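You operate a simulated robot arm through the tools that you are given. There is no shell and no other tool.

You run a simulated two-armed robot. Do the job below in one go: nothing can be reset, and whatever is moved stays where it is left.

TASK
Put the fixture's power station on the green mat, reset the blue control box's counter, then switch it off.
Fine: leave both clamps open.

The check looks at the end state, three seconds after you hand in, the way a careful person would. Anything else that was tipped, shoved, dropped, spilled or broken makes it a failure.

THE ROBOT
Two 7-joint arms with fingered hands on one trunk that stands fixed in place. Base frame: the origin is at the foot of the trunk, x ahead of it, y to its left, z up; the work surface is at about z = 762. Readings come in mm, degrees, newtons and seconds.
The left shoulder is at [81, 241, 1467], the right one opposite. With the tool pointing down near the work surface each hand reaches from about 100 to 940 mm from the base axis, measured 20 degrees to its own side. Payload 4.9 kg a hand.
Tool frame (each hand has its own): the origin (TCP) lies between the finger pads and is the grasp point; the fingertips stand 32 mm ahead of it; z points along the fingers, y is the line along which they close. The gripper opens to 200 mm. The gripper's body begins 89 mm behind the TCP. The gripper is a hand of 4 fingers: y runs from the thumb to the fingers, the wrist lies at [0, 0, -267] in the tool frame.
Orientation is that of the tool frame in the base frame, as a unit quaternion [w, x, y, z]. With the fingers straight down and closing along the base's y, the tool's x points along the base's -x, its y along +y and its z along -z.

THE INTERFACE
- The arms move only by the tool nudge_tool. It takes "left_moves", "right_moves" or both (then of equal length, played together; a hand with none holds still); each is a list of rows, each a list of 2 entries, a list of its own where there are three numbers: the shift along the tool's x, y, z in m, then the turn, a rotation vector about the tool's x, y, z in degrees. In form: [[[dx, dy, dz], [ax, ay, az]], ...]. A call has 1 to 20 rows; each row is the pose to reach, as a shift and turn from the pose commanded when the call began, along the tool's axes at that moment. Each row takes 0.2 s and may step no farther than 50 mm and 8.6 degrees from the row before; otherwise, the whole call is refused. Where a pose cannot be reached the arm comes as near as it can. A force on the tool above 90 N (or 10 N above the force at the start of the call, whichever is more), or a blocked arm, ends the call early, and 0.2 s more pass. In this call time passes only in rows, and 0.2 s behind the last. It gives the time, the measured TCP pose, the force on the tool (base axes), the opening and the grip force at its end, in the units of the frame above (readings bear some noise), with the torque about the TCP (base axes, N m) and any sound that the robot's microphone picked up.
- Cameras (640 x 400 px; columns grow to the right, rows downward): "scene" is now at [104.5, 23.6, 1621.9]; the picture's right is [0.28, -0.96, -0.00], its down [-0.72, -0.21, -0.66] and it looks along [0.63, 0.19, -0.76] (base axes); focal length 271 px, centre (320, 200). "left" rides on the left gripper at [-69, -69, -116] in its tool frame; the picture's right is [0.71, -0.71, 0.00], its down [0.54, 0.54, -0.64] and it looks along [0.46, 0.45, 0.77] (tool axes); focal length 226 px, centre (320, 200). "right" rides on the right gripper at [69, -69, -116] in its tool frame; the picture's right is [0.71, 0.71, 0.00], its down [-0.54, 0.54, -0.64] and it looks along [-0.45, 0.45, 0.77] (tool axes); focal length 226 px, centre (320, 200). There is no depth. A picture from a camera that has moved, and an enlarged one, comes with that camera's place and axes in the base frame and with its lens.
- get_image(camera): a new picture of that camera. The clock stands still meanwhile.
- move_column(by): slides the trunk up (or, below 0, down) by that many mm; the arms and the scene camera ride with it, the base frame stays. It gives what a move gives, with no picture.
- set_fingers(finger1, finger2, finger3, thumb_bend, hand): sets how far each is bent, from 0 (flat) to 1 (curled in); at 0.3 the hand is open as for a grip, at 0.7 the pads meet at the TCP. One left out holds its place. A second passes; each finger stops where it meets its share of the squeeze, and holds until it gets a number again. It is the only way to open and close the hand. It gives what a move gives, with no picture; readings hold the bend of each and the force on the fingers (four entries, about 0 where the hand has none), thumb and palm.
- pan_tilt(pan, tilt): turns the head with the scene camera to pan (to the left, within 86 degrees either way) and tilt (down, from -29 to 69), counted from straight ahead of the robot. It gives what a move gives.
- close_up(camera, box): a new picture of the part [left, top, right, bottom] of that camera's present view, enlarged. The clock stands still meanwhile.
- finish_job(): hands the job in; it is judged then, once.

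Nothing tells you positions but the pictures and the camera data. Unless the task says otherwise, let go and move clear before handing in.

The tools are called after "Emit:" by a JSON object that holds its "fn" and its "kwargs". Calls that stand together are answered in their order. nudge_tool: Moves the arms, as the interface text tells. Its arguments: {"type":"object","properties":{"left_moves":{"type":"array"},"right_moves":{"type":"array"}},"required":[]} The other tools are called the same way: move_column (by) slides the trunk up or down; set_fingers (finger1, finger2, finger3, thumb_bend, hand) moves the fingers one by one; pan_tilt (pan, tilt) turns the head that bears the scene camera; get_image (camera) takes a picture; close_up (camera, box) takes an enlarged picture of a part of a camera's view; finish_job () hands the job in.

At the start:

```text
time_s: 0.0
left_eef_pos: [753.6, 302.7, 1203.1]
left_tcp_rot: [0.0, 0.0, 1.0, 0.0]
left_contact_force: [-0.4, -0.8, 0.3]
left_moment: [-0.01, 0.0, -0.03]
left_grip_width: 199.8
left_grip_force: 0.1
left_shape: jaw
left_bend: [0.3, 0.3, 0.3, 0.3]
left_finger forces: [0.0, 0.0, 0.0, 0.0, 0.1, 0.0]
right_eef_pos: [679.8, -228.7, 1280.1]
right_tcp_rot: [0.0, 0.0, 1.0, 0.001]
right_contact_force: [0.8, 0.2, 0.4]
right_moment: [0.0, -0.03, 0.01]
right_grip_width: 199.6
right_grip_force: 0.0
right_shape: jaw
right_bend: [0.3, 0.3, 0.3, 0.3]
right_finger forces: [0.0, 0.0, 0.0, 0.0, 0.0, 0.1]
trunk travel left (down, up): [-375.0, 465.0]
head pan, tilt: [16.5, 49.0]
```

scene: 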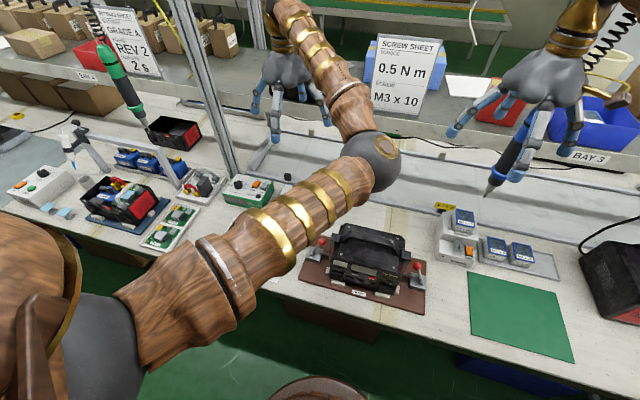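
right: 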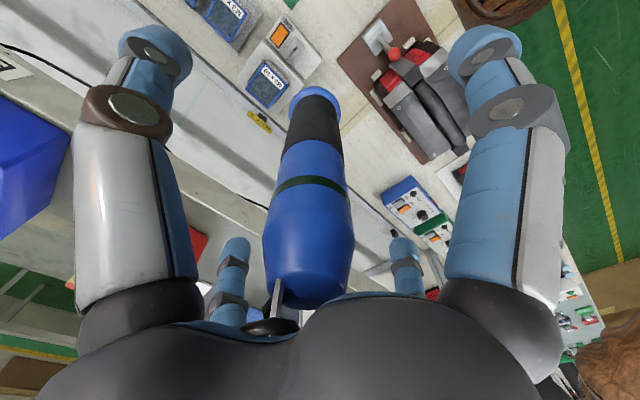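
left: 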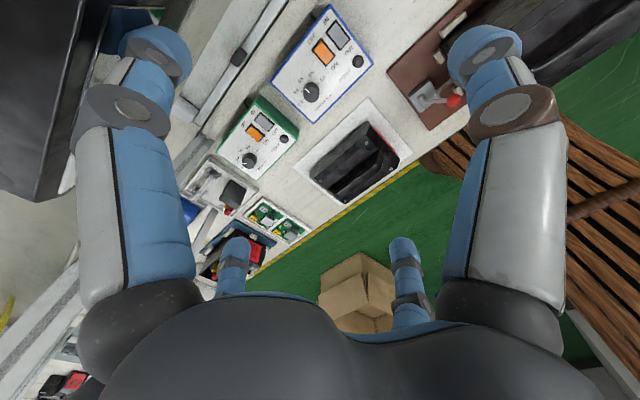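

I see a fixture with a black power station clamped on a brown plate in the middle, a green mat to its right, and control boxes to the left partly hidden behind the left arm. I'll take closer pictures before moving anything.

Emit:
{"fn": "close_up", "kwargs": {"camera": "scene", "box": [280, 200, 460, 330]}}

Emit:
{"fn": "close_up", "kwargs": {"camera": "left", "box": [200, 0, 480, 200]}}

Emit:
{"fn": "close_up", "kwargs": {"camera": "right", "box": [180, 0, 520, 240]}}

Emit:
{"fn": "close_up", "kwargs": {"camera": "scene", "box": [420, 180, 640, 380]}}

```text
3.08 times, centred on (370, 265) of scene
camera zoom: at [104.5, 23.6, 1621.9], right [0.28, -0.96, 0.0], down [-0.72, -0.21, -0.66], along [0.63, 0.19, -0.76], focal length 835 px, centre (166, 0)
```

zoom: 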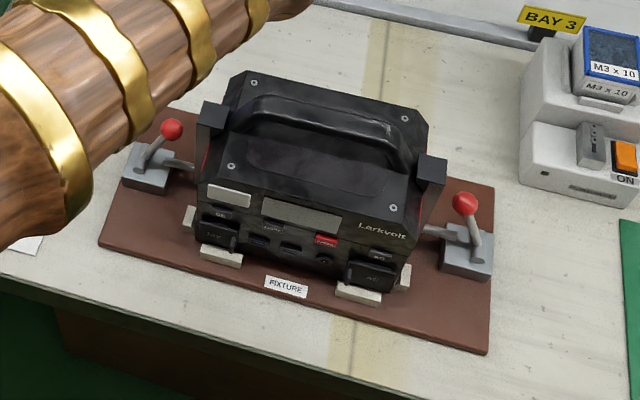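

```text
2.00 times, centred on (340, 100) of left
camera zoom: at [823.0, 233.6, 1318.8], right [-0.71, -0.71, 0.0], down [-0.54, 0.54, 0.64], along [-0.45, 0.46, -0.77], focal length 452 px, centre (280, 400)
```

zoom: 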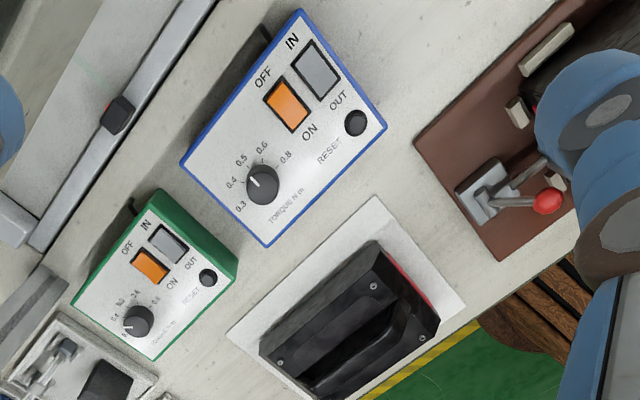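

```text
1.67 times, centred on (350, 120) of right
camera zoom: at [612.9, -298.1, 1394.4], right [-0.71, 0.71, 0.0], down [0.54, 0.54, 0.64], along [0.45, 0.45, -0.77], focal length 377 px, centre (270, 333)
```

zoom: 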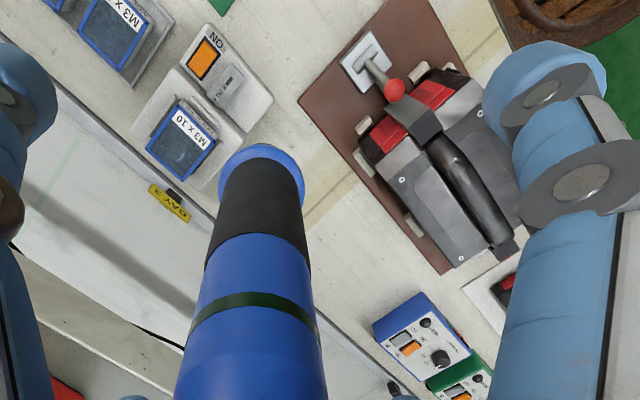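

```text
2.00 times, centred on (530, 280) of scene
camera zoom: at [104.5, 23.6, 1621.9], right [0.28, -0.96, 0.0], down [-0.72, -0.21, -0.66], along [0.63, 0.19, -0.76], focal length 543 px, centre (-100, 40)
```

zoom: 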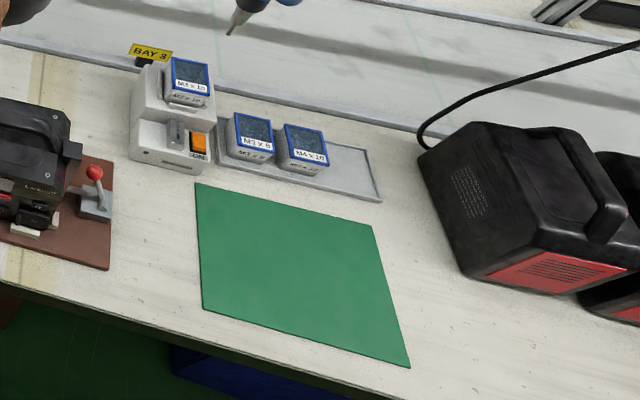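

The power station (Larkvolt) sits on the fixture plate at about x 490–640, y ±105. The mat spans about x 447–655, y −607…−338, and the blue box is around x 694–816, y 215–385 under the left hand. I'll pan the head to see the hanging drivers and the clamps better.

Emit:
{"fn": "pan_tilt", "kwargs": {"pan": -30, "tilt": 30}}

Emit:
{"fn": "get_image", "kwargs": {"camera": "scene"}}

Emit:
{"fn": "pan_tilt", "kwargs": {"pan": 35, "tilt": 40}}

Emit:
{"fn": "get_image", "kwargs": {"camera": "scene"}}

```text
time_s: 1.1
left_eef_pos: [754.1, 303.0, 1203.6]
left_tcp_rot: [0.0, 0.0, 1.0, 0.001]
left_contact_force: [1.1, 0.4, 0.8]
left_moment: [-0.02, -0.03, -0.02]
left_grip_width: 199.6
left_grip_force: 0.1
left_shape: jaw
left_bend: [0.3, 0.3, 0.3, 0.3]
left_finger forces: [0.0, 0.0, 0.0, 0.0, 0.1, 0.0]
right_eef_pos: [680.3, -227.8, 1280.3]
right_tcp_rot: [0.0, 0.001, 1.0, 0.0]
right_contact_force: [-0.8, 0.0, -0.1]
right_moment: [0.0, -0.02, 0.02]
right_grip_width: 200.1
right_grip_force: 0.0
right_shape: jaw
right_bend: [0.3, 0.3, 0.3, 0.3]
right_finger forces: [0.0, 0.0, 0.1, 0.2, 0.0, 0.0]
trunk travel left (down, up): [-375.0, 465.0]
head pan, tilt: [-30.0, 30.0]
```

```text
taken
camera scene: at [108.2, -43.6, 1650.1], right [-0.5, -0.87, 0.0], down [-0.43, 0.25, -0.87], along [0.75, -0.43, -0.5], focal length 271 px, centre (320, 200)
```

scene: 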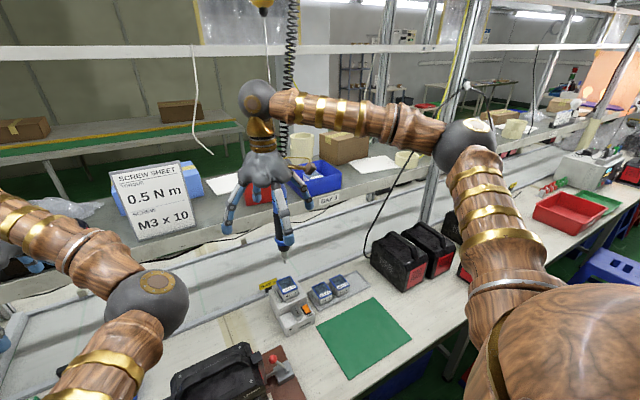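

```text
time_s: 2.5
left_eef_pos: [754.6, 302.9, 1202.2]
left_tcp_rot: [0.0, 0.0, 1.0, 0.0]
left_contact_force: [-0.8, -0.8, 0.3]
left_moment: [0.01, -0.02, -0.02]
left_grip_width: 199.9
left_grip_force: 0.0
left_shape: jaw
left_bend: [0.3, 0.3, 0.3, 0.3]
left_finger forces: [0.0, 0.1, 0.0, 0.0, 0.0, 0.1]
right_eef_pos: [679.6, -229.0, 1279.7]
right_tcp_rot: [0.0, 0.001, 1.0, 0.0]
right_contact_force: [0.4, -0.2, 0.2]
right_moment: [0.04, 0.01, -0.02]
right_grip_width: 199.8
right_grip_force: 0.1
right_shape: jaw
right_bend: [0.3, 0.3, 0.3, 0.3]
right_finger forces: [0.0, 0.0, 0.0, 0.0, 0.0, 0.0]
trunk travel left (down, up): [-375.0, 465.0]
head pan, tilt: [35.0, 40.0]
```

```text
taken
camera scene: at [99.6, 50.2, 1634.8], right [0.57, -0.82, 0.0], down [-0.53, -0.37, -0.77], along [0.63, 0.44, -0.64], focal length 271 px, centre (320, 200)
```

scene: 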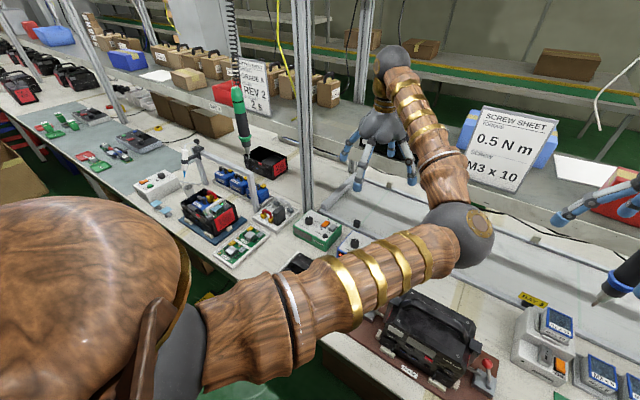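

The blue driver seems to hang very close to or inside the right hand's open fingers, so I need to find exactly where it is before moving that arm. I'll look closer from several head angles.

Emit:
{"fn": "pan_tilt", "kwargs": {"pan": -20, "tilt": 25}}

Emit:
{"fn": "close_up", "kwargs": {"camera": "scene", "box": [240, 40, 440, 260]}}

Emit:
{"fn": "get_image", "kwargs": {"camera": "scene"}}

Emit:
{"fn": "close_up", "kwargs": {"camera": "right", "box": [200, 200, 440, 360]}}

```text
time_s: 3.7
left_eef_pos: [753.4, 302.9, 1203.2]
left_tcp_rot: [0.0, 0.001, 1.0, 0.0]
left_contact_force: [-0.7, -0.3, 0.2]
left_moment: [0.02, -0.02, 0.0]
left_grip_width: 199.9
left_grip_force: 0.1
left_shape: jaw
left_bend: [0.3, 0.3, 0.3, 0.3]
left_finger forces: [0.0, 0.1, 0.0, 0.1, 0.0, 0.0]
right_eef_pos: [680.0, -228.6, 1278.9]
right_tcp_rot: [0.0, 0.001, 1.0, 0.0]
right_contact_force: [-0.1, 0.2, -0.8]
right_moment: [-0.01, 0.01, 0.01]
right_grip_width: 199.7
right_grip_force: 0.1
right_shape: jaw
right_bend: [0.3, 0.3, 0.3, 0.3]
right_finger forces: [0.0, 0.0, 0.0, 0.1, 0.0, 0.0]
trunk travel left (down, up): [-375.0, 465.0]
head pan, tilt: [-20.0, 25.0]
```

```text
1.82 times, centred on (340, 150) of scene
camera zoom: at [116.5, -29.9, 1658.1], right [-0.34, -0.94, 0.0], down [-0.4, 0.14, -0.91], along [0.85, -0.31, -0.42], focal length 494 px, centre (284, 291)
```

zoom: 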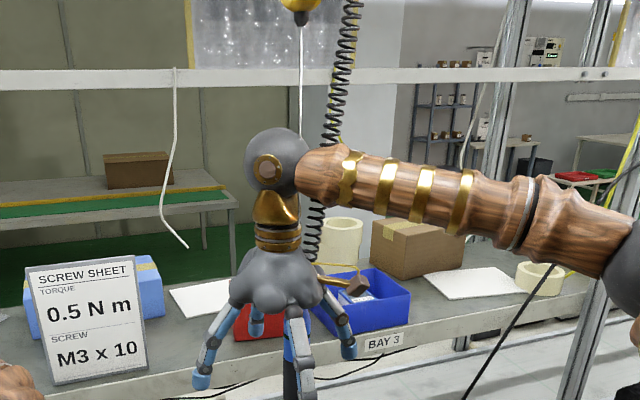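

```text
taken
camera scene: at [116.5, -29.9, 1658.1], right [-0.34, -0.94, 0.0], down [-0.4, 0.14, -0.91], along [0.85, -0.31, -0.42], focal length 271 px, centre (320, 200)
```

scene: 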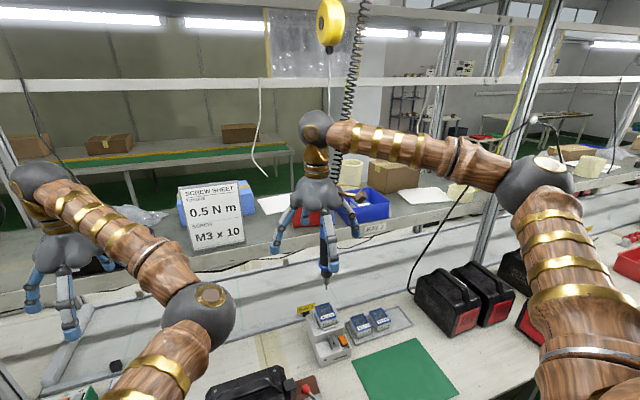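

```text
2.50 times, centred on (320, 280) of right
camera zoom: at [612.9, -298.1, 1394.4], right [-0.71, 0.71, 0.0], down [0.54, 0.54, 0.64], along [0.45, 0.45, -0.77], focal length 565 px, centre (320, 0)
```

zoom: 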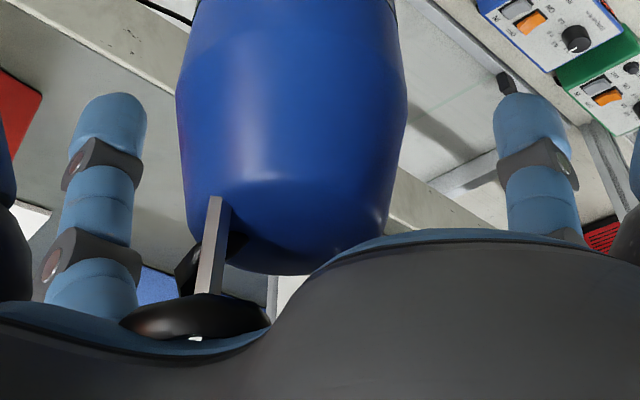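

The driver's cable disappears around the right wrist. I'll zoom in closely to tell whether it passes in front of or behind the hand.

Emit:
{"fn": "close_up", "kwargs": {"camera": "scene", "box": [290, 90, 370, 150]}}

Emit:
{"fn": "close_up", "kwargs": {"camera": "scene", "box": [265, 150, 375, 230]}}

Emit:
{"fn": "close_up", "kwargs": {"camera": "scene", "box": [265, 220, 375, 300]}}

Emit:
{"fn": "close_up", "kwargs": {"camera": "right", "box": [240, 260, 320, 330]}}

```text
6.67 times, centred on (330, 120) of scene
camera zoom: at [116.5, -29.9, 1658.1], right [-0.34, -0.94, 0.0], down [-0.4, 0.14, -0.91], along [0.85, -0.31, -0.42], focal length 1810 px, centre (253, 733)
```

zoom: 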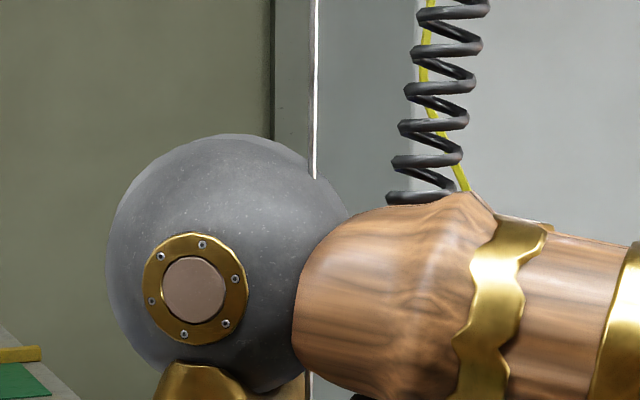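

```text
5.00 times, centred on (320, 190) of scene
camera zoom: at [116.5, -29.9, 1658.1], right [-0.34, -0.94, 0.0], down [-0.4, 0.14, -0.91], along [0.85, -0.31, -0.42], focal length 1357 px, centre (320, 250)
```

zoom: 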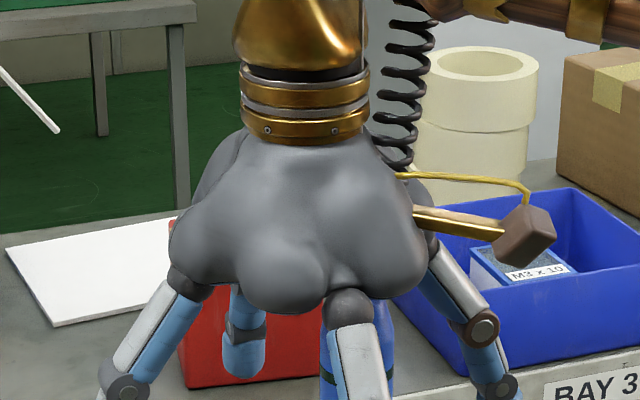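

```text
5.00 times, centred on (320, 260) of scene
camera zoom: at [116.5, -29.9, 1658.1], right [-0.34, -0.94, 0.0], down [-0.4, 0.14, -0.91], along [0.85, -0.31, -0.42], focal length 1357 px, centre (320, -100)
```

zoom: 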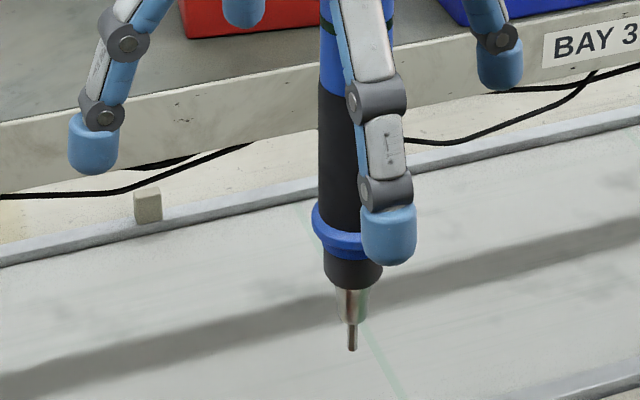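

```text
5.71 times, centred on (280, 295) of right
camera zoom: at [612.9, -298.1, 1394.4], right [-0.71, 0.71, 0.0], down [0.54, 0.54, 0.64], along [0.45, 0.45, -0.77], focal length 1292 px, centre (549, -343)
```

zoom: 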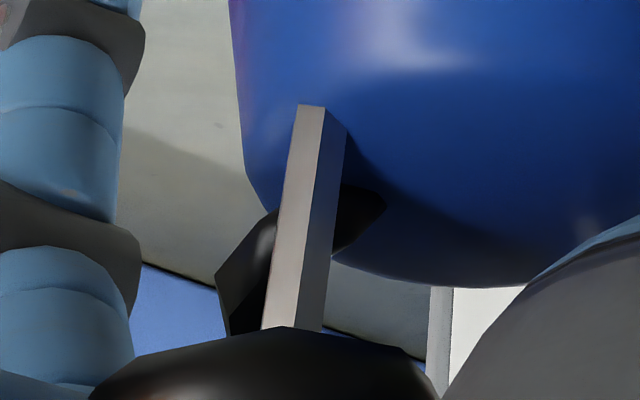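

The cable and driver are beneath and behind the right palm, roughly at (667, −251), with the driver spanning z ≈ 1105–1357 and the balancer overhead at z ≈ 1700. To learn how the fingers move, I'll first try the left hand, which is clear of everything: flatten some fingers and look.

Emit:
{"fn": "set_fingers", "kwargs": {"hand": "left", "finger1": 0, "finger2": 0.7, "finger3": 1.0, "thumb_bend": 0.3}}

Emit:
{"fn": "get_image", "kwargs": {"camera": "left"}}

Emit:
{"fn": "pan_tilt", "kwargs": {"pan": 25, "tilt": 30}}

Emit:
{"fn": "get_image", "kwargs": {"camera": "scene"}}

Emit:
{"fn": "close_up", "kwargs": {"camera": "scene", "box": [280, 60, 440, 180]}}

```text
time_s: 4.7
left_eef_pos: [754.0, 301.5, 1202.7]
left_tcp_rot: [0.0, 0.0, 1.0, 0.0]
left_contact_force: [-1.1, -0.7, 0.7]
left_moment: [-0.01, -0.03, -0.01]
left_grip_width: 162.7
left_grip_force: 0.2
left_shape: fingers
left_bend: [0.06, 0.7, 1.0, 0.3]
left_finger forces: [1.1, 0.1, 0.0, 0.0, 0.0, 0.0]
right_eef_pos: [680.3, -227.8, 1279.8]
right_tcp_rot: [0.001, 0.0, 1.0, -0.001]
right_contact_force: [0.5, 1.1, -0.4]
right_moment: [-0.01, 0.01, -0.02]
right_grip_width: 199.8
right_grip_force: 0.1
right_shape: jaw
right_bend: [0.3, 0.3, 0.3, 0.3]
right_finger forces: [0.0, 0.0, 0.0, 0.0, 0.0, 0.0]
trunk travel left (down, up): [-375.0, 465.0]
head pan, tilt: [-20.0, 25.0]
```

```text
taken
camera left: at [822.8, 233.6, 1318.9], right [-0.71, -0.71, 0.0], down [-0.54, 0.54, 0.64], along [-0.45, 0.46, -0.77], focal length 226 px, centre (320, 200)
```

left: 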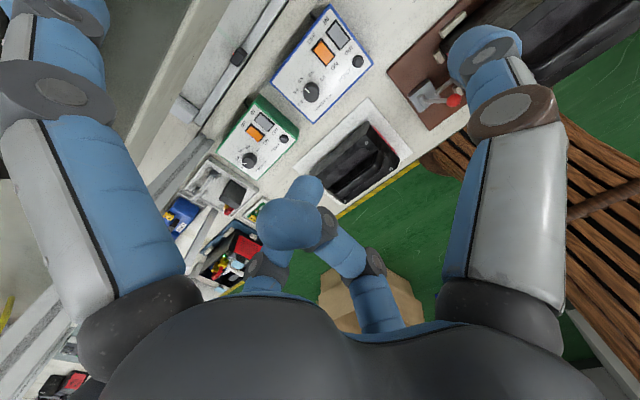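

```text
time_s: 5.9
left_eef_pos: [753.7, 302.6, 1202.5]
left_tcp_rot: [0.0, 0.0, 1.0, 0.0]
left_contact_force: [-0.6, 0.7, 0.7]
left_moment: [-0.01, -0.03, -0.01]
left_grip_width: 162.8
left_grip_force: 0.1
left_shape: fingers
left_bend: [0.05, 0.7, 1.0, 0.3]
left_finger forces: [1.1, 0.0, 0.0, 0.0, 0.0, 0.1]
right_eef_pos: [679.8, -228.8, 1279.5]
right_tcp_rot: [0.0, 0.001, 1.0, 0.0]
right_contact_force: [-0.2, -0.1, -0.3]
right_moment: [0.0, -0.04, 0.01]
right_grip_width: 199.6
right_grip_force: 0.1
right_shape: jaw
right_bend: [0.3, 0.3, 0.3, 0.3]
right_finger forces: [0.0, 0.1, 0.0, 0.0, 0.1, 0.0]
trunk travel left (down, up): [-375.0, 465.0]
head pan, tilt: [25.0, 30.0]
```

```text
taken
camera scene: at [111.6, 39.7, 1650.2], right [0.42, -0.91, 0.0], down [-0.45, -0.21, -0.87], along [0.79, 0.37, -0.5], focal length 271 px, centre (320, 200)
```

scene: 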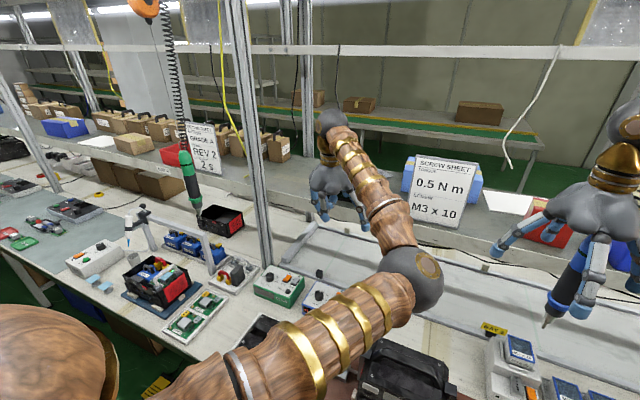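

```text
3.33 times, centred on (360, 120) of scene
camera zoom: at [111.6, 39.7, 1650.2], right [0.42, -0.91, 0.0], down [-0.45, -0.21, -0.87], along [0.79, 0.37, -0.5], focal length 905 px, centre (187, 467)
```

zoom: 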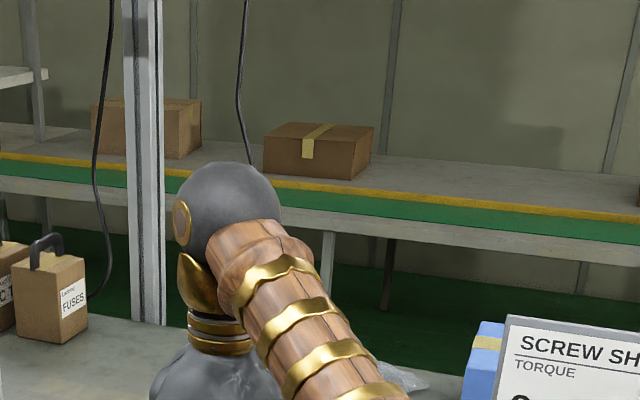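

I now know finger1 of the left hand sits toward base +x, the thumb toward −y, and the fingers form a four-way cross. I'll zoom on the right hand and driver from this head angle.

Emit:
{"fn": "close_up", "kwargs": {"camera": "scene", "box": [480, 130, 640, 340]}}

Emit:
{"fn": "pan_tilt", "kwargs": {"pan": -5, "tilt": 30}}

Emit:
{"fn": "close_up", "kwargs": {"camera": "scene", "box": [330, 40, 530, 280]}}

Emit:
{"fn": "pan_tilt", "kwargs": {"pan": -60, "tilt": 25}}

Emit:
{"fn": "get_image", "kwargs": {"camera": "scene"}}

```text
1.90 times, centred on (560, 235) of scene
camera zoom: at [111.6, 39.7, 1650.2], right [0.42, -0.91, 0.0], down [-0.45, -0.21, -0.87], along [0.79, 0.37, -0.5], focal length 517 px, centre (-137, 133)
```

zoom: 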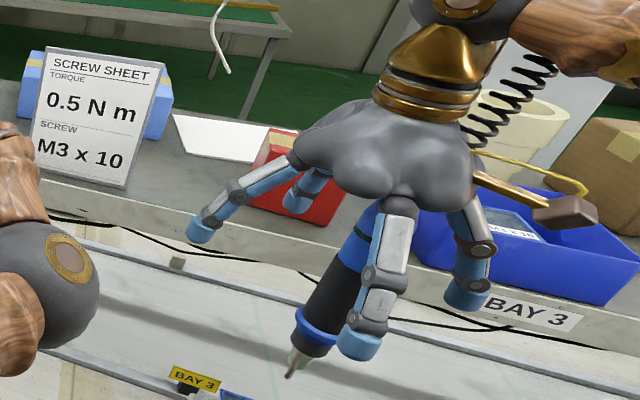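

```text
time_s: 6.8
left_eef_pos: [752.7, 303.8, 1202.8]
left_tcp_rot: [0.0, 0.0, 1.0, -0.001]
left_contact_force: [-1.9, 0.4, -0.2]
left_moment: [0.01, -0.04, -0.03]
left_grip_width: 162.6
left_grip_force: 0.4
left_shape: fingers
left_bend: [0.05, 0.7, 1.0, 0.3]
left_finger forces: [1.1, 0.0, 0.0, 0.0, 0.0, 0.0]
right_eef_pos: [680.0, -228.0, 1279.3]
right_tcp_rot: [0.0, 0.001, 1.0, 0.0]
right_contact_force: [0.3, 0.2, 0.4]
right_moment: [0.03, -0.02, -0.03]
right_grip_width: 200.0
right_grip_force: 0.0
right_shape: jaw
right_bend: [0.3, 0.3, 0.3, 0.3]
right_finger forces: [0.0, 0.1, 0.1, 0.0, 0.0, 0.0]
trunk travel left (down, up): [-375.0, 465.0]
head pan, tilt: [-5.0, 30.0]
```

```text
1.67 times, centred on (430, 160) of scene
camera zoom: at [119.7, -6.3, 1650.2], right [-0.09, -1.0, 0.0], down [-0.5, 0.04, -0.87], along [0.86, -0.07, -0.5], focal length 452 px, centre (137, 267)
```

zoom: 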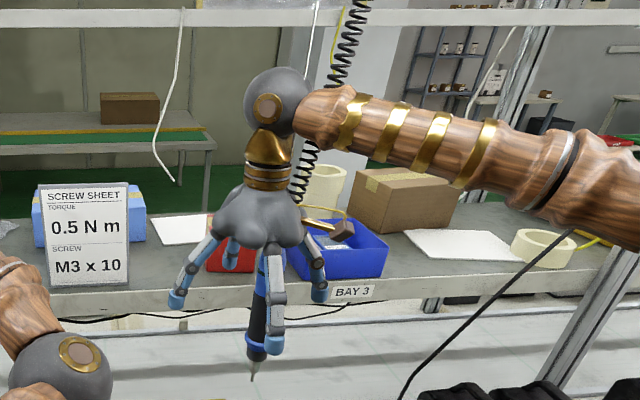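

```text
time_s: 8.1
left_eef_pos: [754.7, 302.9, 1202.2]
left_tcp_rot: [-0.001, 0.0, 1.0, 0.0]
left_contact_force: [-1.6, -0.5, -0.2]
left_moment: [-0.04, -0.04, -0.04]
left_grip_width: 162.8
left_grip_force: 0.2
left_shape: fingers
left_bend: [0.05, 0.7, 1.0, 0.3]
left_finger forces: [1.1, 0.0, 0.1, 0.0, 0.0, 0.0]
right_eef_pos: [681.2, -228.0, 1279.8]
right_tcp_rot: [0.001, 0.001, 1.0, 0.0]
right_contact_force: [0.6, 0.1, -0.3]
right_moment: [0.01, 0.0, 0.02]
right_grip_width: 199.9
right_grip_force: 0.0
right_shape: jaw
right_bend: [0.3, 0.3, 0.3, 0.3]
right_finger forces: [0.0, 0.1, 0.1, 0.0, 0.0, 0.0]
trunk travel left (down, up): [-375.0, 465.0]
head pan, tilt: [-60.0, 25.0]
```

```text
taken
camera scene: at [75.7, -78.2, 1658.1], right [-0.87, -0.5, 0.0], down [-0.21, 0.37, -0.91], along [0.45, -0.78, -0.42], focal length 271 px, centre (320, 200)
```

scene: 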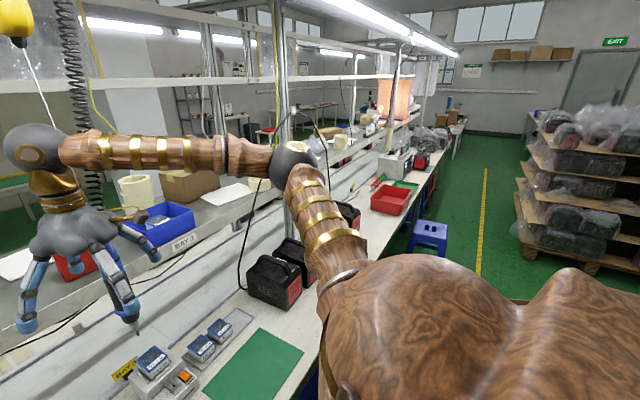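

Triangulating from five views, the blue driver hangs at about (659, −248) with its tip near z 1125, inside the right hand's open fingers. Its balancer hangs at z ≈ 1695 above. The left elbow is over the fixture, so I'll first move the left arm outward.

Emit:
{"fn": "nudge_tool", "kwargs": {"left_moves": [[[0.015, 0.017, 0], [0, 0, 0]], [[0.03, 0.034, 0], [0, 0, 0]], [[0.045, 0.051, 0], [0, 0, 0]], [[0.06, 0.068, 0], [0, 0, 0]], [[0.075, 0.085, 0], [0, 0, 0]], [[0.09, 0.102, 0], [0, 0, 0]], [[0.105, 0.119, 0], [0, 0, 0]], [[0.12, 0.136, 0], [0, 0, 0]], [[0.135, 0.153, 0], [0, 0, 0]], [[0.15, 0.17, 0], [0, 0, 0]]]}}

Emit:
{"fn": "pan_tilt", "kwargs": {"pan": 16, "tilt": 45}}

Emit:
{"fn": "get_image", "kwargs": {"camera": "scene"}}

```text
time_s: 10.2
left_eef_pos: [602.2, 472.8, 1201.7]
left_tcp_rot: [0.0, 0.001, 1.0, -0.001]
left_contact_force: [0.4, 0.5, -0.1]
left_moment: [0.02, 0.01, 0.01]
left_grip_width: 163.8
left_grip_force: 0.0
left_shape: fingers
left_bend: [0.01, 0.7, 1.0, 0.3]
left_finger forces: [0.0, 0.0, 0.0, 0.0, 0.0, 0.0]
right_eef_pos: [679.8, -227.5, 1279.7]
right_tcp_rot: [0.001, 0.0, 1.0, 0.0]
right_contact_force: [-0.2, 0.8, -0.2]
right_moment: [-0.05, -0.02, -0.03]
right_grip_width: 199.9
right_grip_force: 0.1
right_shape: jaw
right_bend: [0.3, 0.3, 0.3, 0.3]
right_finger forces: [0.0, 0.1, 0.0, 0.0, 0.0, 0.0]
trunk travel left (down, up): [-375.0, 465.0]
head pan, tilt: [-60.0, 25.0]
```

```text
time_s: 11.7
left_eef_pos: [603.3, 473.2, 1202.0]
left_tcp_rot: [0.0, 0.001, 1.0, 0.0]
left_contact_force: [-0.8, 0.0, -0.2]
left_moment: [0.0, -0.02, 0.04]
left_grip_width: 163.7
left_grip_force: 0.1
left_shape: fingers
left_bend: [0.01, 0.7, 1.0, 0.3]
left_finger forces: [0.0, 0.1, 0.0, 0.0, 0.0, 0.1]
right_eef_pos: [679.6, -229.0, 1278.9]
right_tcp_rot: [0.0, 0.001, 1.0, 0.001]
right_contact_force: [-0.4, -0.3, -0.6]
right_moment: [-0.03, 0.0, 0.03]
right_grip_width: 199.7
right_grip_force: 0.0
right_shape: jaw
right_bend: [0.3, 0.3, 0.3, 0.3]
right_finger forces: [0.0, 0.0, 0.0, 0.1, 0.1, 0.0]
trunk travel left (down, up): [-375.0, 465.0]
head pan, tilt: [16.0, 45.0]
```

```text
taken
camera scene: at [108.1, 23.8, 1627.5], right [0.27, -0.96, 0.0], down [-0.68, -0.19, -0.71], along [0.68, 0.19, -0.71], focal length 271 px, centre (320, 200)
```

scene: 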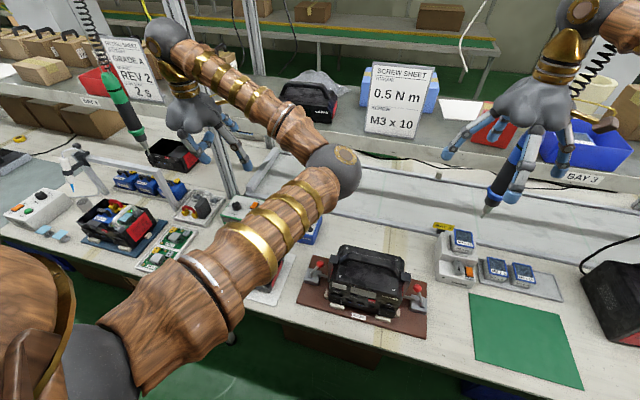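

The left elbow has moved but is still fairly central. I'll draw the left hand further back and out, toward (450, 560).

Emit:
{"fn": "nudge_tool", "kwargs": {"left_moves": [[[0.015, 0.009, 0], [0, 0, 0]], [[0.03, 0.018, 0], [0, 0, 0]], [[0.045, 0.027, 0], [0, 0, 0]], [[0.06, 0.036, 0], [0, 0, 0]], [[0.075, 0.045, 0], [0, 0, 0]], [[0.09, 0.054, 0], [0, 0, 0]], [[0.105, 0.063, 0], [0, 0, 0]], [[0.12, 0.072, 0], [0, 0, 0]], [[0.135, 0.081, 0], [0, 0, 0]], [[0.15, 0.09, 0], [0, 0, 0]]]}}

Emit:
{"fn": "get_image", "kwargs": {"camera": "scene"}}

Emit:
{"fn": "get_image", "kwargs": {"camera": "left"}}

```text
time_s: 13.9
left_eef_pos: [454.3, 563.6, 1201.8]
left_tcp_rot: [0.0, 0.0, 1.0, 0.0]
left_contact_force: [-1.2, -0.3, 1.0]
left_moment: [-0.02, 0.01, -0.02]
left_grip_width: 163.7
left_grip_force: 0.1
left_shape: fingers
left_bend: [0.01, 0.7, 1.0, 0.3]
left_finger forces: [0.0, 0.1, 0.0, 0.1, 0.0, 0.1]
right_eef_pos: [679.6, -229.4, 1279.9]
right_tcp_rot: [0.0, 0.001, 1.0, 0.0]
right_contact_force: [-0.1, 0.5, 0.2]
right_moment: [-0.03, 0.01, 0.01]
right_grip_width: 200.1
right_grip_force: 0.2
right_shape: jaw
right_bend: [0.3, 0.3, 0.3, 0.3]
right_finger forces: [0.0, 0.0, 0.1, 0.0, 0.1, 0.1]
trunk travel left (down, up): [-375.0, 465.0]
head pan, tilt: [16.0, 45.0]
```

```text
taken
camera scene: at [107.5, 24.8, 1627.6], right [0.28, -0.96, 0.0], down [-0.68, -0.2, -0.71], along [0.68, 0.19, -0.71], focal length 271 px, centre (320, 200)
```

scene: 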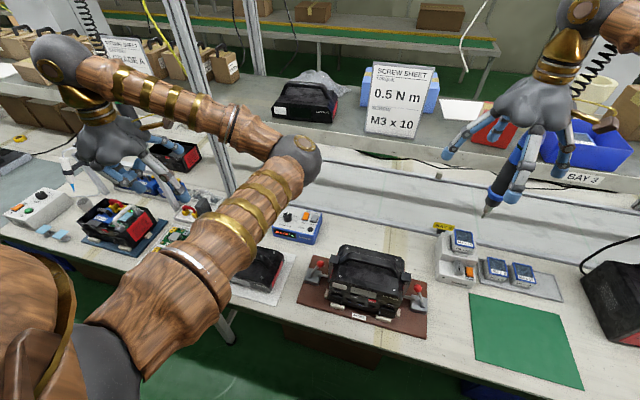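

```text
taken
camera left: at [524.3, 494.0, 1318.3], right [-0.71, -0.71, 0.0], down [-0.54, 0.54, 0.64], along [-0.45, 0.46, -0.77], focal length 226 px, centre (320, 200)
```

left: 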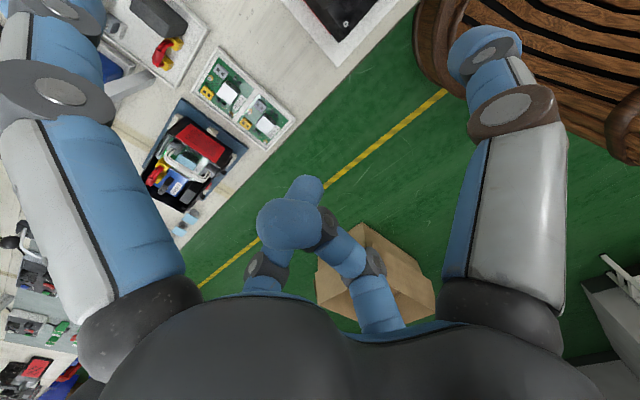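

The fixture, blue box and mat are now clear in the scene view. I'll zoom in on the blue box and the clamps.

Emit:
{"fn": "close_up", "kwargs": {"camera": "scene", "box": [265, 200, 335, 250]}}

Emit:
{"fn": "close_up", "kwargs": {"camera": "scene", "box": [295, 235, 375, 315]}}

Emit:
{"fn": "close_up", "kwargs": {"camera": "scene", "box": [370, 250, 440, 340]}}

```text
8.00 times, centred on (300, 225) of scene
camera zoom: at [107.5, 24.8, 1627.6], right [0.28, -0.96, 0.0], down [-0.68, -0.2, -0.71], along [0.68, 0.19, -0.71], focal length 2171 px, centre (480, 0)
```

zoom: 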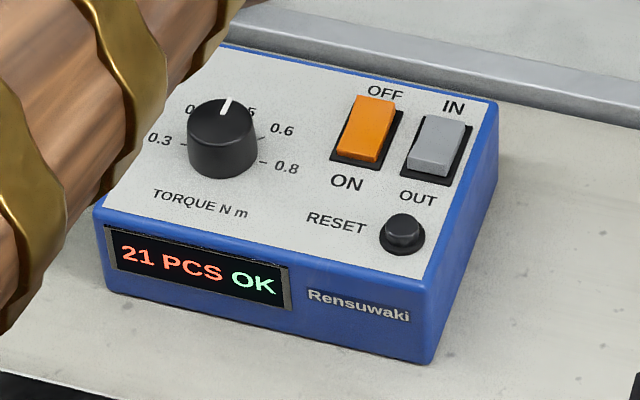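

```text
5.00 times, centred on (335, 275) of scene
camera zoom: at [107.5, 24.8, 1627.6], right [0.28, -0.96, 0.0], down [-0.68, -0.2, -0.71], along [0.68, 0.19, -0.71], focal length 1357 px, centre (245, -175)
```

zoom: 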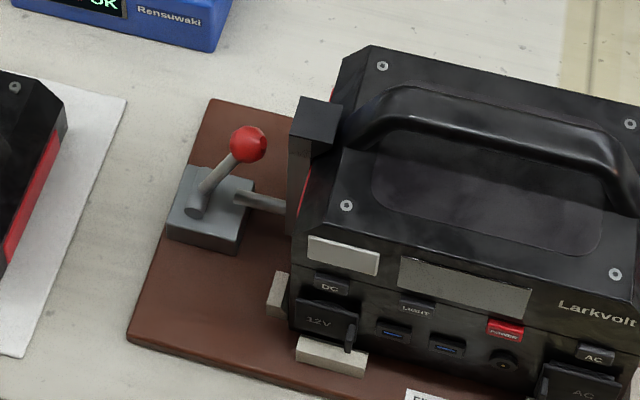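

```text
4.44 times, centred on (405, 295) of scene
camera zoom: at [107.5, 24.8, 1627.6], right [0.28, -0.96, 0.0], down [-0.68, -0.2, -0.71], along [0.68, 0.19, -0.71], focal length 1206 px, centre (-58, -222)
```

zoom: 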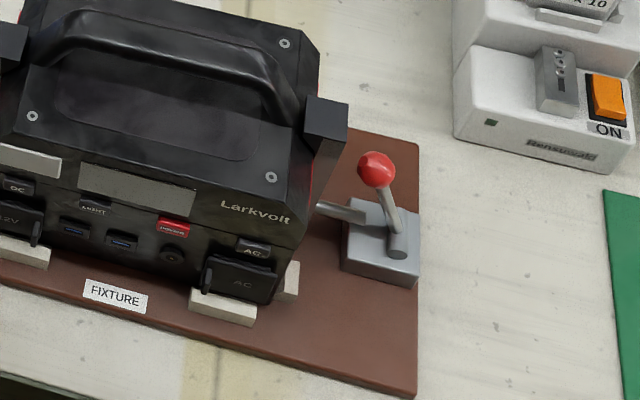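

The blue box shows "21 PCS OK", with a RESET button and an orange OFF/ON rocker whose OFF end is the far one. The clamps' black jaws hook over the station's top edges, so both are closed. Next I raise the right hand straight up 60 mm around the driver, staying below the balancer.

Emit:
{"fn": "nudge_tool", "kwargs": {"right_moves": [[[0, 0, -0.01], [0, 0, 0]], [[0, 0, -0.02], [0, 0, 0]], [[0, 0, -0.03], [0, 0, 0]], [[0, 0, -0.04], [0, 0, 0]], [[0, 0, -0.05], [0, 0, 0]], [[0, 0, -0.06], [0, 0, 0]]]}}

Emit:
{"fn": "get_image", "kwargs": {"camera": "right"}}

Emit:
{"fn": "pan_tilt", "kwargs": {"pan": -20, "tilt": 20}}

Emit:
{"fn": "close_up", "kwargs": {"camera": "scene", "box": [220, 0, 440, 280]}}

```text
time_s: 15.3
left_eef_pos: [455.3, 562.6, 1201.2]
left_tcp_rot: [-0.001, 0.0, 1.0, 0.0]
left_contact_force: [0.3, -0.1, -0.2]
left_moment: [0.0, -0.01, 0.0]
left_grip_width: 163.7
left_grip_force: 0.1
left_shape: fingers
left_bend: [0.01, 0.7, 1.0, 0.3]
left_finger forces: [0.1, 0.0, 0.0, 0.1, 0.1, 0.0]
right_eef_pos: [679.3, -227.4, 1338.5]
right_tcp_rot: [-0.001, 0.001, 1.0, 0.0]
right_contact_force: [-0.4, 0.2, 0.2]
right_moment: [-0.01, 0.01, -0.02]
right_grip_width: 199.9
right_grip_force: 0.0
right_shape: jaw
right_bend: [0.3, 0.3, 0.3, 0.3]
right_finger forces: [0.0, 0.0, 0.0, 0.1, 0.0, 0.1]
trunk travel left (down, up): [-375.0, 465.0]
head pan, tilt: [16.0, 45.0]
```

```text
taken
camera right: at [612.0, -297.4, 1453.4], right [-0.71, 0.71, 0.0], down [0.54, 0.54, 0.64], along [0.45, 0.45, -0.77], focal length 226 px, centre (320, 200)
```

right: 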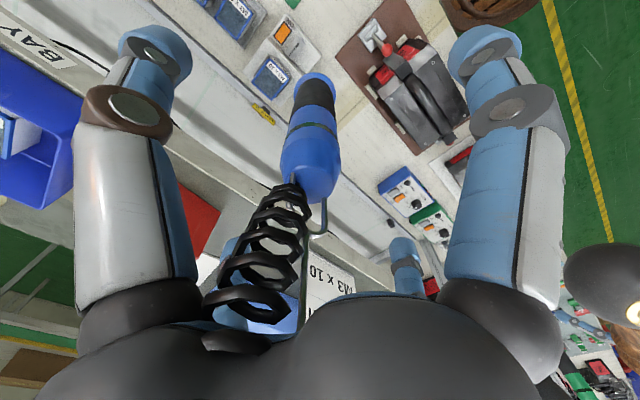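

```text
time_s: 16.4
left_eef_pos: [454.9, 562.6, 1202.1]
left_tcp_rot: [0.0, 0.001, 1.0, 0.0]
left_contact_force: [-0.2, 0.6, 0.0]
left_moment: [0.0, -0.02, 0.03]
left_grip_width: 163.6
left_grip_force: 0.1
left_shape: fingers
left_bend: [0.01, 0.7, 1.0, 0.3]
left_finger forces: [0.1, 0.1, 0.0, 0.0, 0.0, 0.1]
right_eef_pos: [678.6, -227.2, 1338.2]
right_tcp_rot: [0.0, 0.001, 1.0, 0.0]
right_contact_force: [0.5, -0.4, -0.5]
right_moment: [-0.01, 0.02, 0.05]
right_grip_width: 200.0
right_grip_force: 0.1
right_shape: jaw
right_bend: [0.3, 0.3, 0.3, 0.3]
right_finger forces: [0.0, 0.0, 0.0, 0.0, 0.0, 0.0]
trunk travel left (down, up): [-375.0, 465.0]
head pan, tilt: [-20.0, 20.0]
```

```text
1.43 times, centred on (330, 140) of scene
camera zoom: at [117.3, -30.1, 1666.1], right [-0.34, -0.94, 0.0], down [-0.32, 0.12, -0.94], along [0.88, -0.32, -0.34], focal length 388 px, centre (306, 286)
```

zoom: 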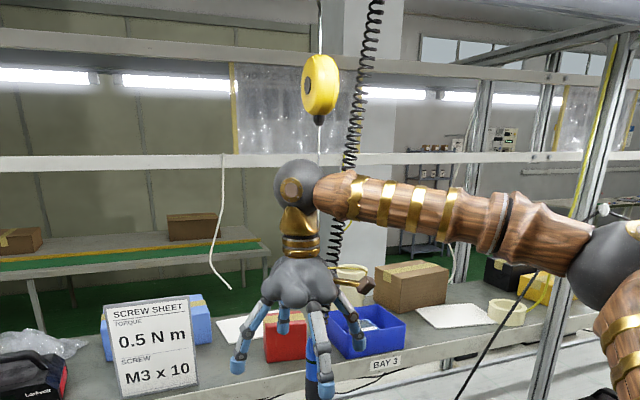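

With the hand raised, the driver top (about z 1365), its hook and coil are clear of the palm, and the coil runs off toward +x/−y. I'll slide the hand toward −x first, then diagonally −x/+y so the driver leaves through the wide gap between the +x finger and the thumb.

Emit:
{"fn": "nudge_tool", "kwargs": {"right_moves": [[[0.01, 0, 0], [0, 0, 0]], [[0.02, 0, 0], [0, 0, 0]], [[0.03, 0, 0], [0, 0, 0]], [[0.04, 0, 0], [0, 0, 0]], [[0.05, 0, 0], [0, 0, 0]], [[0.055, 0, 0], [0, 0, 0]]]}}

Emit:
{"fn": "get_image", "kwargs": {"camera": "right"}}

Emit:
{"fn": "close_up", "kwargs": {"camera": "scene", "box": [220, 0, 440, 280]}}

```text
time_s: 17.8
left_eef_pos: [455.6, 562.6, 1202.5]
left_tcp_rot: [0.0, 0.0, 1.0, 0.0]
left_contact_force: [-1.1, 0.5, 0.6]
left_moment: [0.0, -0.01, -0.01]
left_grip_width: 163.8
left_grip_force: 0.0
left_shape: fingers
left_bend: [0.01, 0.7, 1.0, 0.3]
left_finger forces: [0.0, 0.1, 0.0, 0.1, 0.0, 0.1]
right_eef_pos: [625.0, -228.6, 1338.9]
right_tcp_rot: [0.0, 0.001, 1.0, 0.001]
right_contact_force: [0.2, 0.3, -0.4]
right_moment: [-0.02, 0.05, 0.03]
right_grip_width: 199.9
right_grip_force: 0.1
right_shape: jaw
right_bend: [0.3, 0.3, 0.3, 0.3]
right_finger forces: [0.0, 0.1, 0.0, 0.0, 0.0, 0.0]
trunk travel left (down, up): [-375.0, 465.0]
head pan, tilt: [-20.0, 20.0]
```

```text
taken
camera right: at [557.7, -297.8, 1454.4], right [-0.71, 0.71, 0.0], down [0.54, 0.54, 0.64], along [0.45, 0.45, -0.77], focal length 226 px, centre (320, 200)
```

right: 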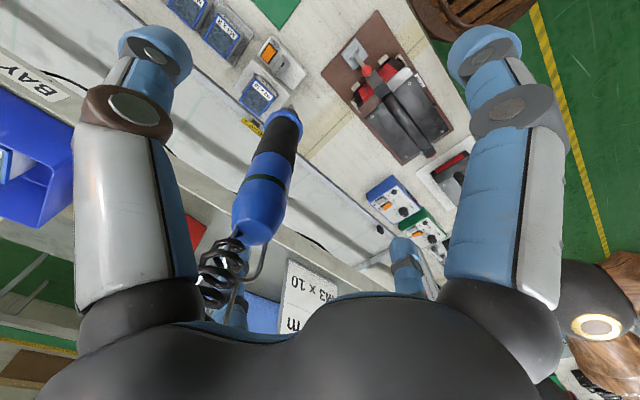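

```text
1.43 times, centred on (330, 140) of scene
camera zoom: at [117.1, -30.0, 1666.2], right [-0.34, -0.94, 0.0], down [-0.32, 0.12, -0.94], along [0.88, -0.32, -0.34], focal length 388 px, centre (306, 286)
```

zoom: 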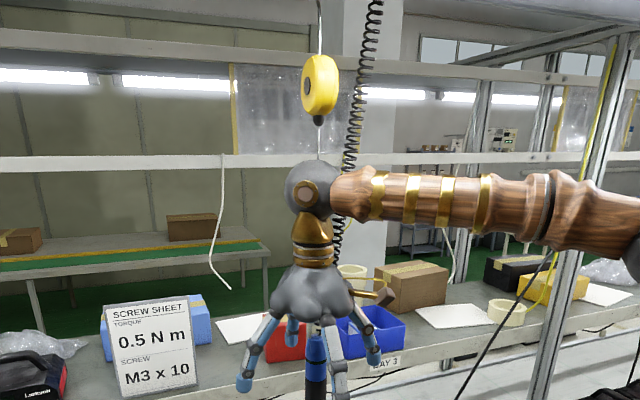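

The driver stayed still and is now at (667, −252), about (+42, −24) from the hand axis. I'll continue diagonally −x/+y to leave it completely.

Emit:
{"fn": "nudge_tool", "kwargs": {"right_moves": [[[0.01, 0.008, 0], [0, 0, 0]], [[0.02, 0.018, 0], [0, 0, 0]], [[0.03, 0.028, 0], [0, 0, 0]], [[0.04, 0.038, 0], [0, 0, 0]], [[0.05, 0.048, 0], [0, 0, 0]], [[0.06, 0.058, 0], [0, 0, 0]], [[0.07, 0.068, 0], [0, 0, 0]], [[0.08, 0.078, 0], [0, 0, 0]], [[0.09, 0.088, 0], [0, 0, 0]], [[0.1, 0.098, 0], [0, 0, 0]]]}}

Emit:
{"fn": "get_image", "kwargs": {"camera": "right"}}

Emit:
{"fn": "get_image", "kwargs": {"camera": "scene"}}

```text
time_s: 19.9
left_eef_pos: [454.3, 563.1, 1201.7]
left_tcp_rot: [0.0, 0.001, 1.0, 0.0]
left_contact_force: [-0.4, -0.7, -0.5]
left_moment: [-0.01, -0.02, 0.01]
left_grip_width: 163.6
left_grip_force: 0.1
left_shape: fingers
left_bend: [0.01, 0.7, 1.0, 0.3]
left_finger forces: [0.1, 0.0, 0.0, 0.0, 0.0, 0.0]
right_eef_pos: [525.0, -129.6, 1340.8]
right_tcp_rot: [0.0, 0.001, 1.0, 0.004]
right_contact_force: [-0.5, 0.2, 0.3]
right_moment: [-0.01, 0.02, 0.04]
right_grip_width: 200.2
right_grip_force: 0.0
right_shape: jaw
right_bend: [0.3, 0.3, 0.3, 0.3]
right_finger forces: [0.0, 0.0, 0.0, 0.0, 0.0, 0.0]
trunk travel left (down, up): [-375.0, 465.0]
head pan, tilt: [-20.0, 20.0]
```

```text
taken
camera right: at [457.4, -199.8, 1455.4], right [-0.71, 0.71, 0.01], down [0.54, 0.54, 0.65], along [0.46, 0.46, -0.76], focal length 226 px, centre (320, 200)
```

right: 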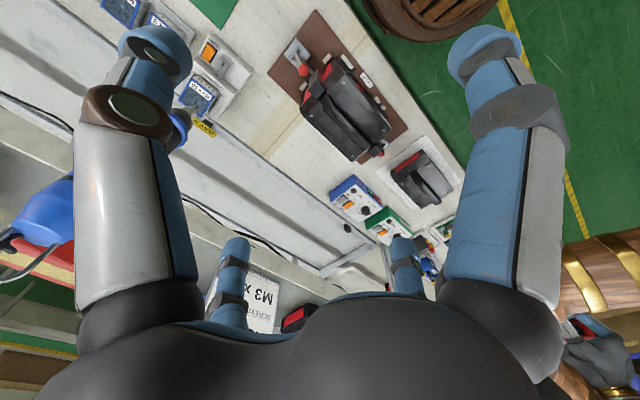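

```text
taken
camera scene: at [117.0, -29.7, 1666.2], right [-0.34, -0.94, 0.0], down [-0.32, 0.12, -0.94], along [0.88, -0.32, -0.34], focal length 271 px, centre (320, 200)
```

scene: 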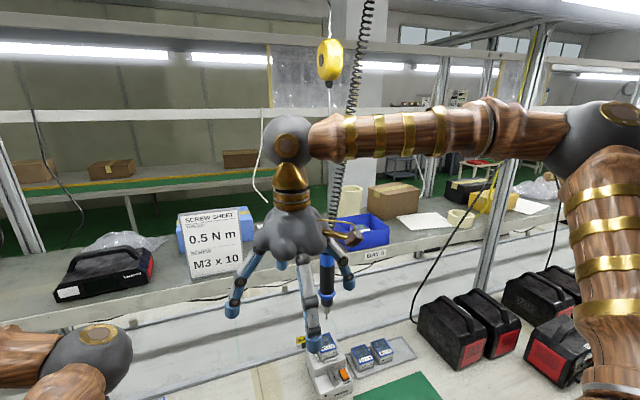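

The hand is free and the driver hangs undisturbed. The right wrist camera now looks down on the fixture, so I'll zoom in to study the clamps.

Emit:
{"fn": "close_up", "kwargs": {"camera": "right", "box": [260, 0, 420, 170]}}

Emit:
{"fn": "pan_tilt", "kwargs": {"pan": 0, "tilt": 55}}

Emit:
{"fn": "get_image", "kwargs": {"camera": "scene"}}

```text
2.35 times, centred on (340, 85) of right
camera zoom: at [457.4, -199.8, 1455.4], right [-0.71, 0.71, 0.01], down [0.54, 0.54, 0.65], along [0.46, 0.46, -0.76], focal length 532 px, centre (273, 471)
```

zoom: 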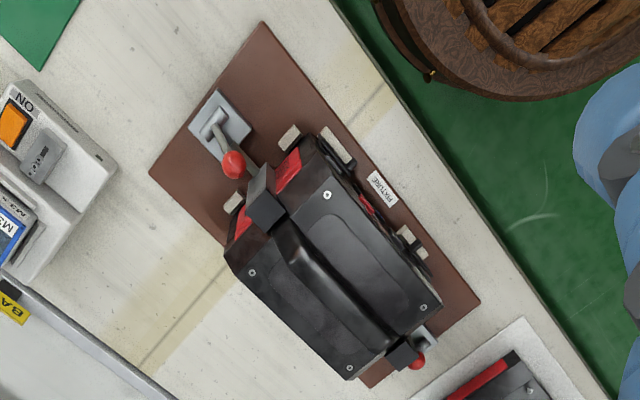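

```text
time_s: 21.0
left_eef_pos: [455.2, 563.0, 1201.8]
left_tcp_rot: [0.0, 0.0, 1.0, 0.0]
left_contact_force: [0.0, -0.7, 1.0]
left_moment: [0.01, 0.0, 0.0]
left_grip_width: 163.6
left_grip_force: 0.1
left_shape: fingers
left_bend: [0.01, 0.7, 1.0, 0.3]
left_finger forces: [0.1, 0.0, 0.1, 0.1, 0.0, 0.1]
right_eef_pos: [524.1, -129.2, 1339.3]
right_tcp_rot: [-0.003, 0.0, 1.0, 0.001]
right_contact_force: [-0.4, -0.5, 0.0]
right_moment: [0.03, -0.02, -0.02]
right_grip_width: 199.8
right_grip_force: 0.1
right_shape: jaw
right_bend: [0.3, 0.3, 0.3, 0.3]
right_finger forces: [0.0, 0.1, 0.1, 0.0, 0.0, 0.0]
trunk travel left (down, up): [-375.0, 465.0]
head pan, tilt: [0.0, 55.0]
```

```text
taken
camera scene: at [101.9, 1.6, 1614.2], right [0.0, -1.0, 0.0], down [-0.82, 0.0, -0.57], along [0.57, 0.0, -0.82], focal length 271 px, centre (320, 200)
```

scene: 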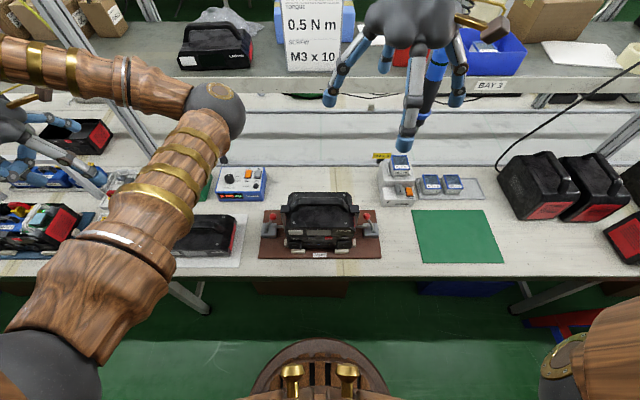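

The driver is safe. From this straight-ahead view I'll zoom strongly on each clamp to understand its mechanism.

Emit:
{"fn": "close_up", "kwargs": {"camera": "scene", "box": [340, 190, 390, 265]}}

Emit:
{"fn": "close_up", "kwargs": {"camera": "scene", "box": [252, 190, 302, 265]}}

Emit:
{"fn": "close_up", "kwargs": {"camera": "right", "box": [280, 20, 360, 90]}}

Emit:
{"fn": "close_up", "kwargs": {"camera": "right", "box": [340, 90, 420, 170]}}

```text
5.33 times, centred on (365, 228) of scene
camera zoom: at [101.9, 1.6, 1614.2], right [0.0, -1.0, 0.0], down [-0.82, 0.0, -0.57], along [0.57, 0.0, -0.82], focal length 1448 px, centre (80, 53)
```

zoom: 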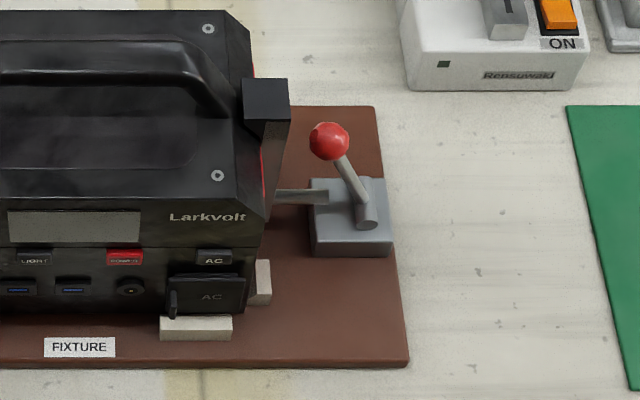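

```text
5.33 times, centred on (277, 228) of scene
camera zoom: at [101.9, 1.6, 1614.2], right [0.0, -1.0, 0.0], down [-0.82, 0.0, -0.57], along [0.57, 0.0, -0.82], focal length 1448 px, centre (549, 53)
```

zoom: 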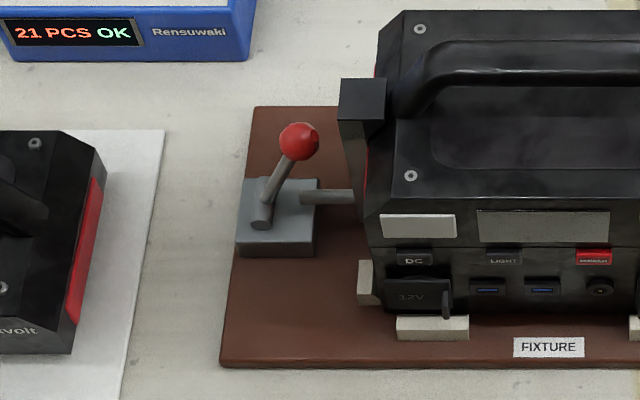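

```text
5.71 times, centred on (320, 55) of right
camera zoom: at [458.1, -199.5, 1453.8], right [-0.71, 0.71, 0.01], down [0.54, 0.54, 0.64], along [0.45, 0.46, -0.77], focal length 1292 px, centre (320, 1029)
```

zoom: 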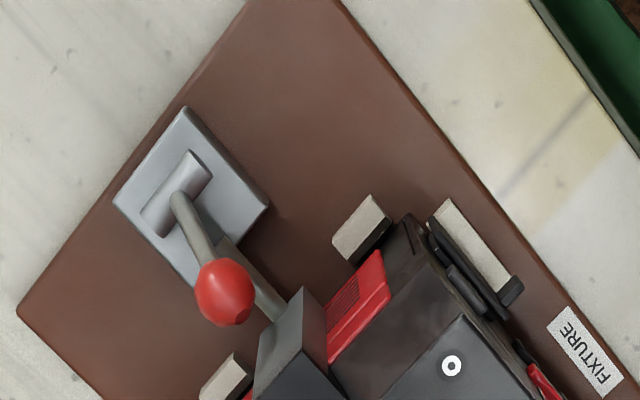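

```text
5.00 times, centred on (380, 130) of right
camera zoom: at [458.1, -199.5, 1453.8], right [-0.71, 0.71, 0.01], down [0.54, 0.54, 0.64], along [0.45, 0.46, -0.77], focal length 1130 px, centre (20, 550)
```

zoom: 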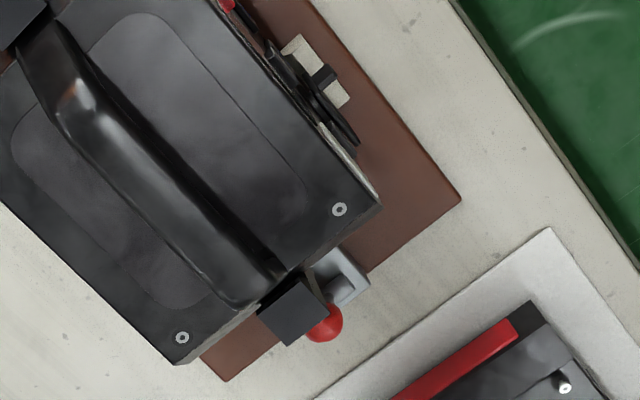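

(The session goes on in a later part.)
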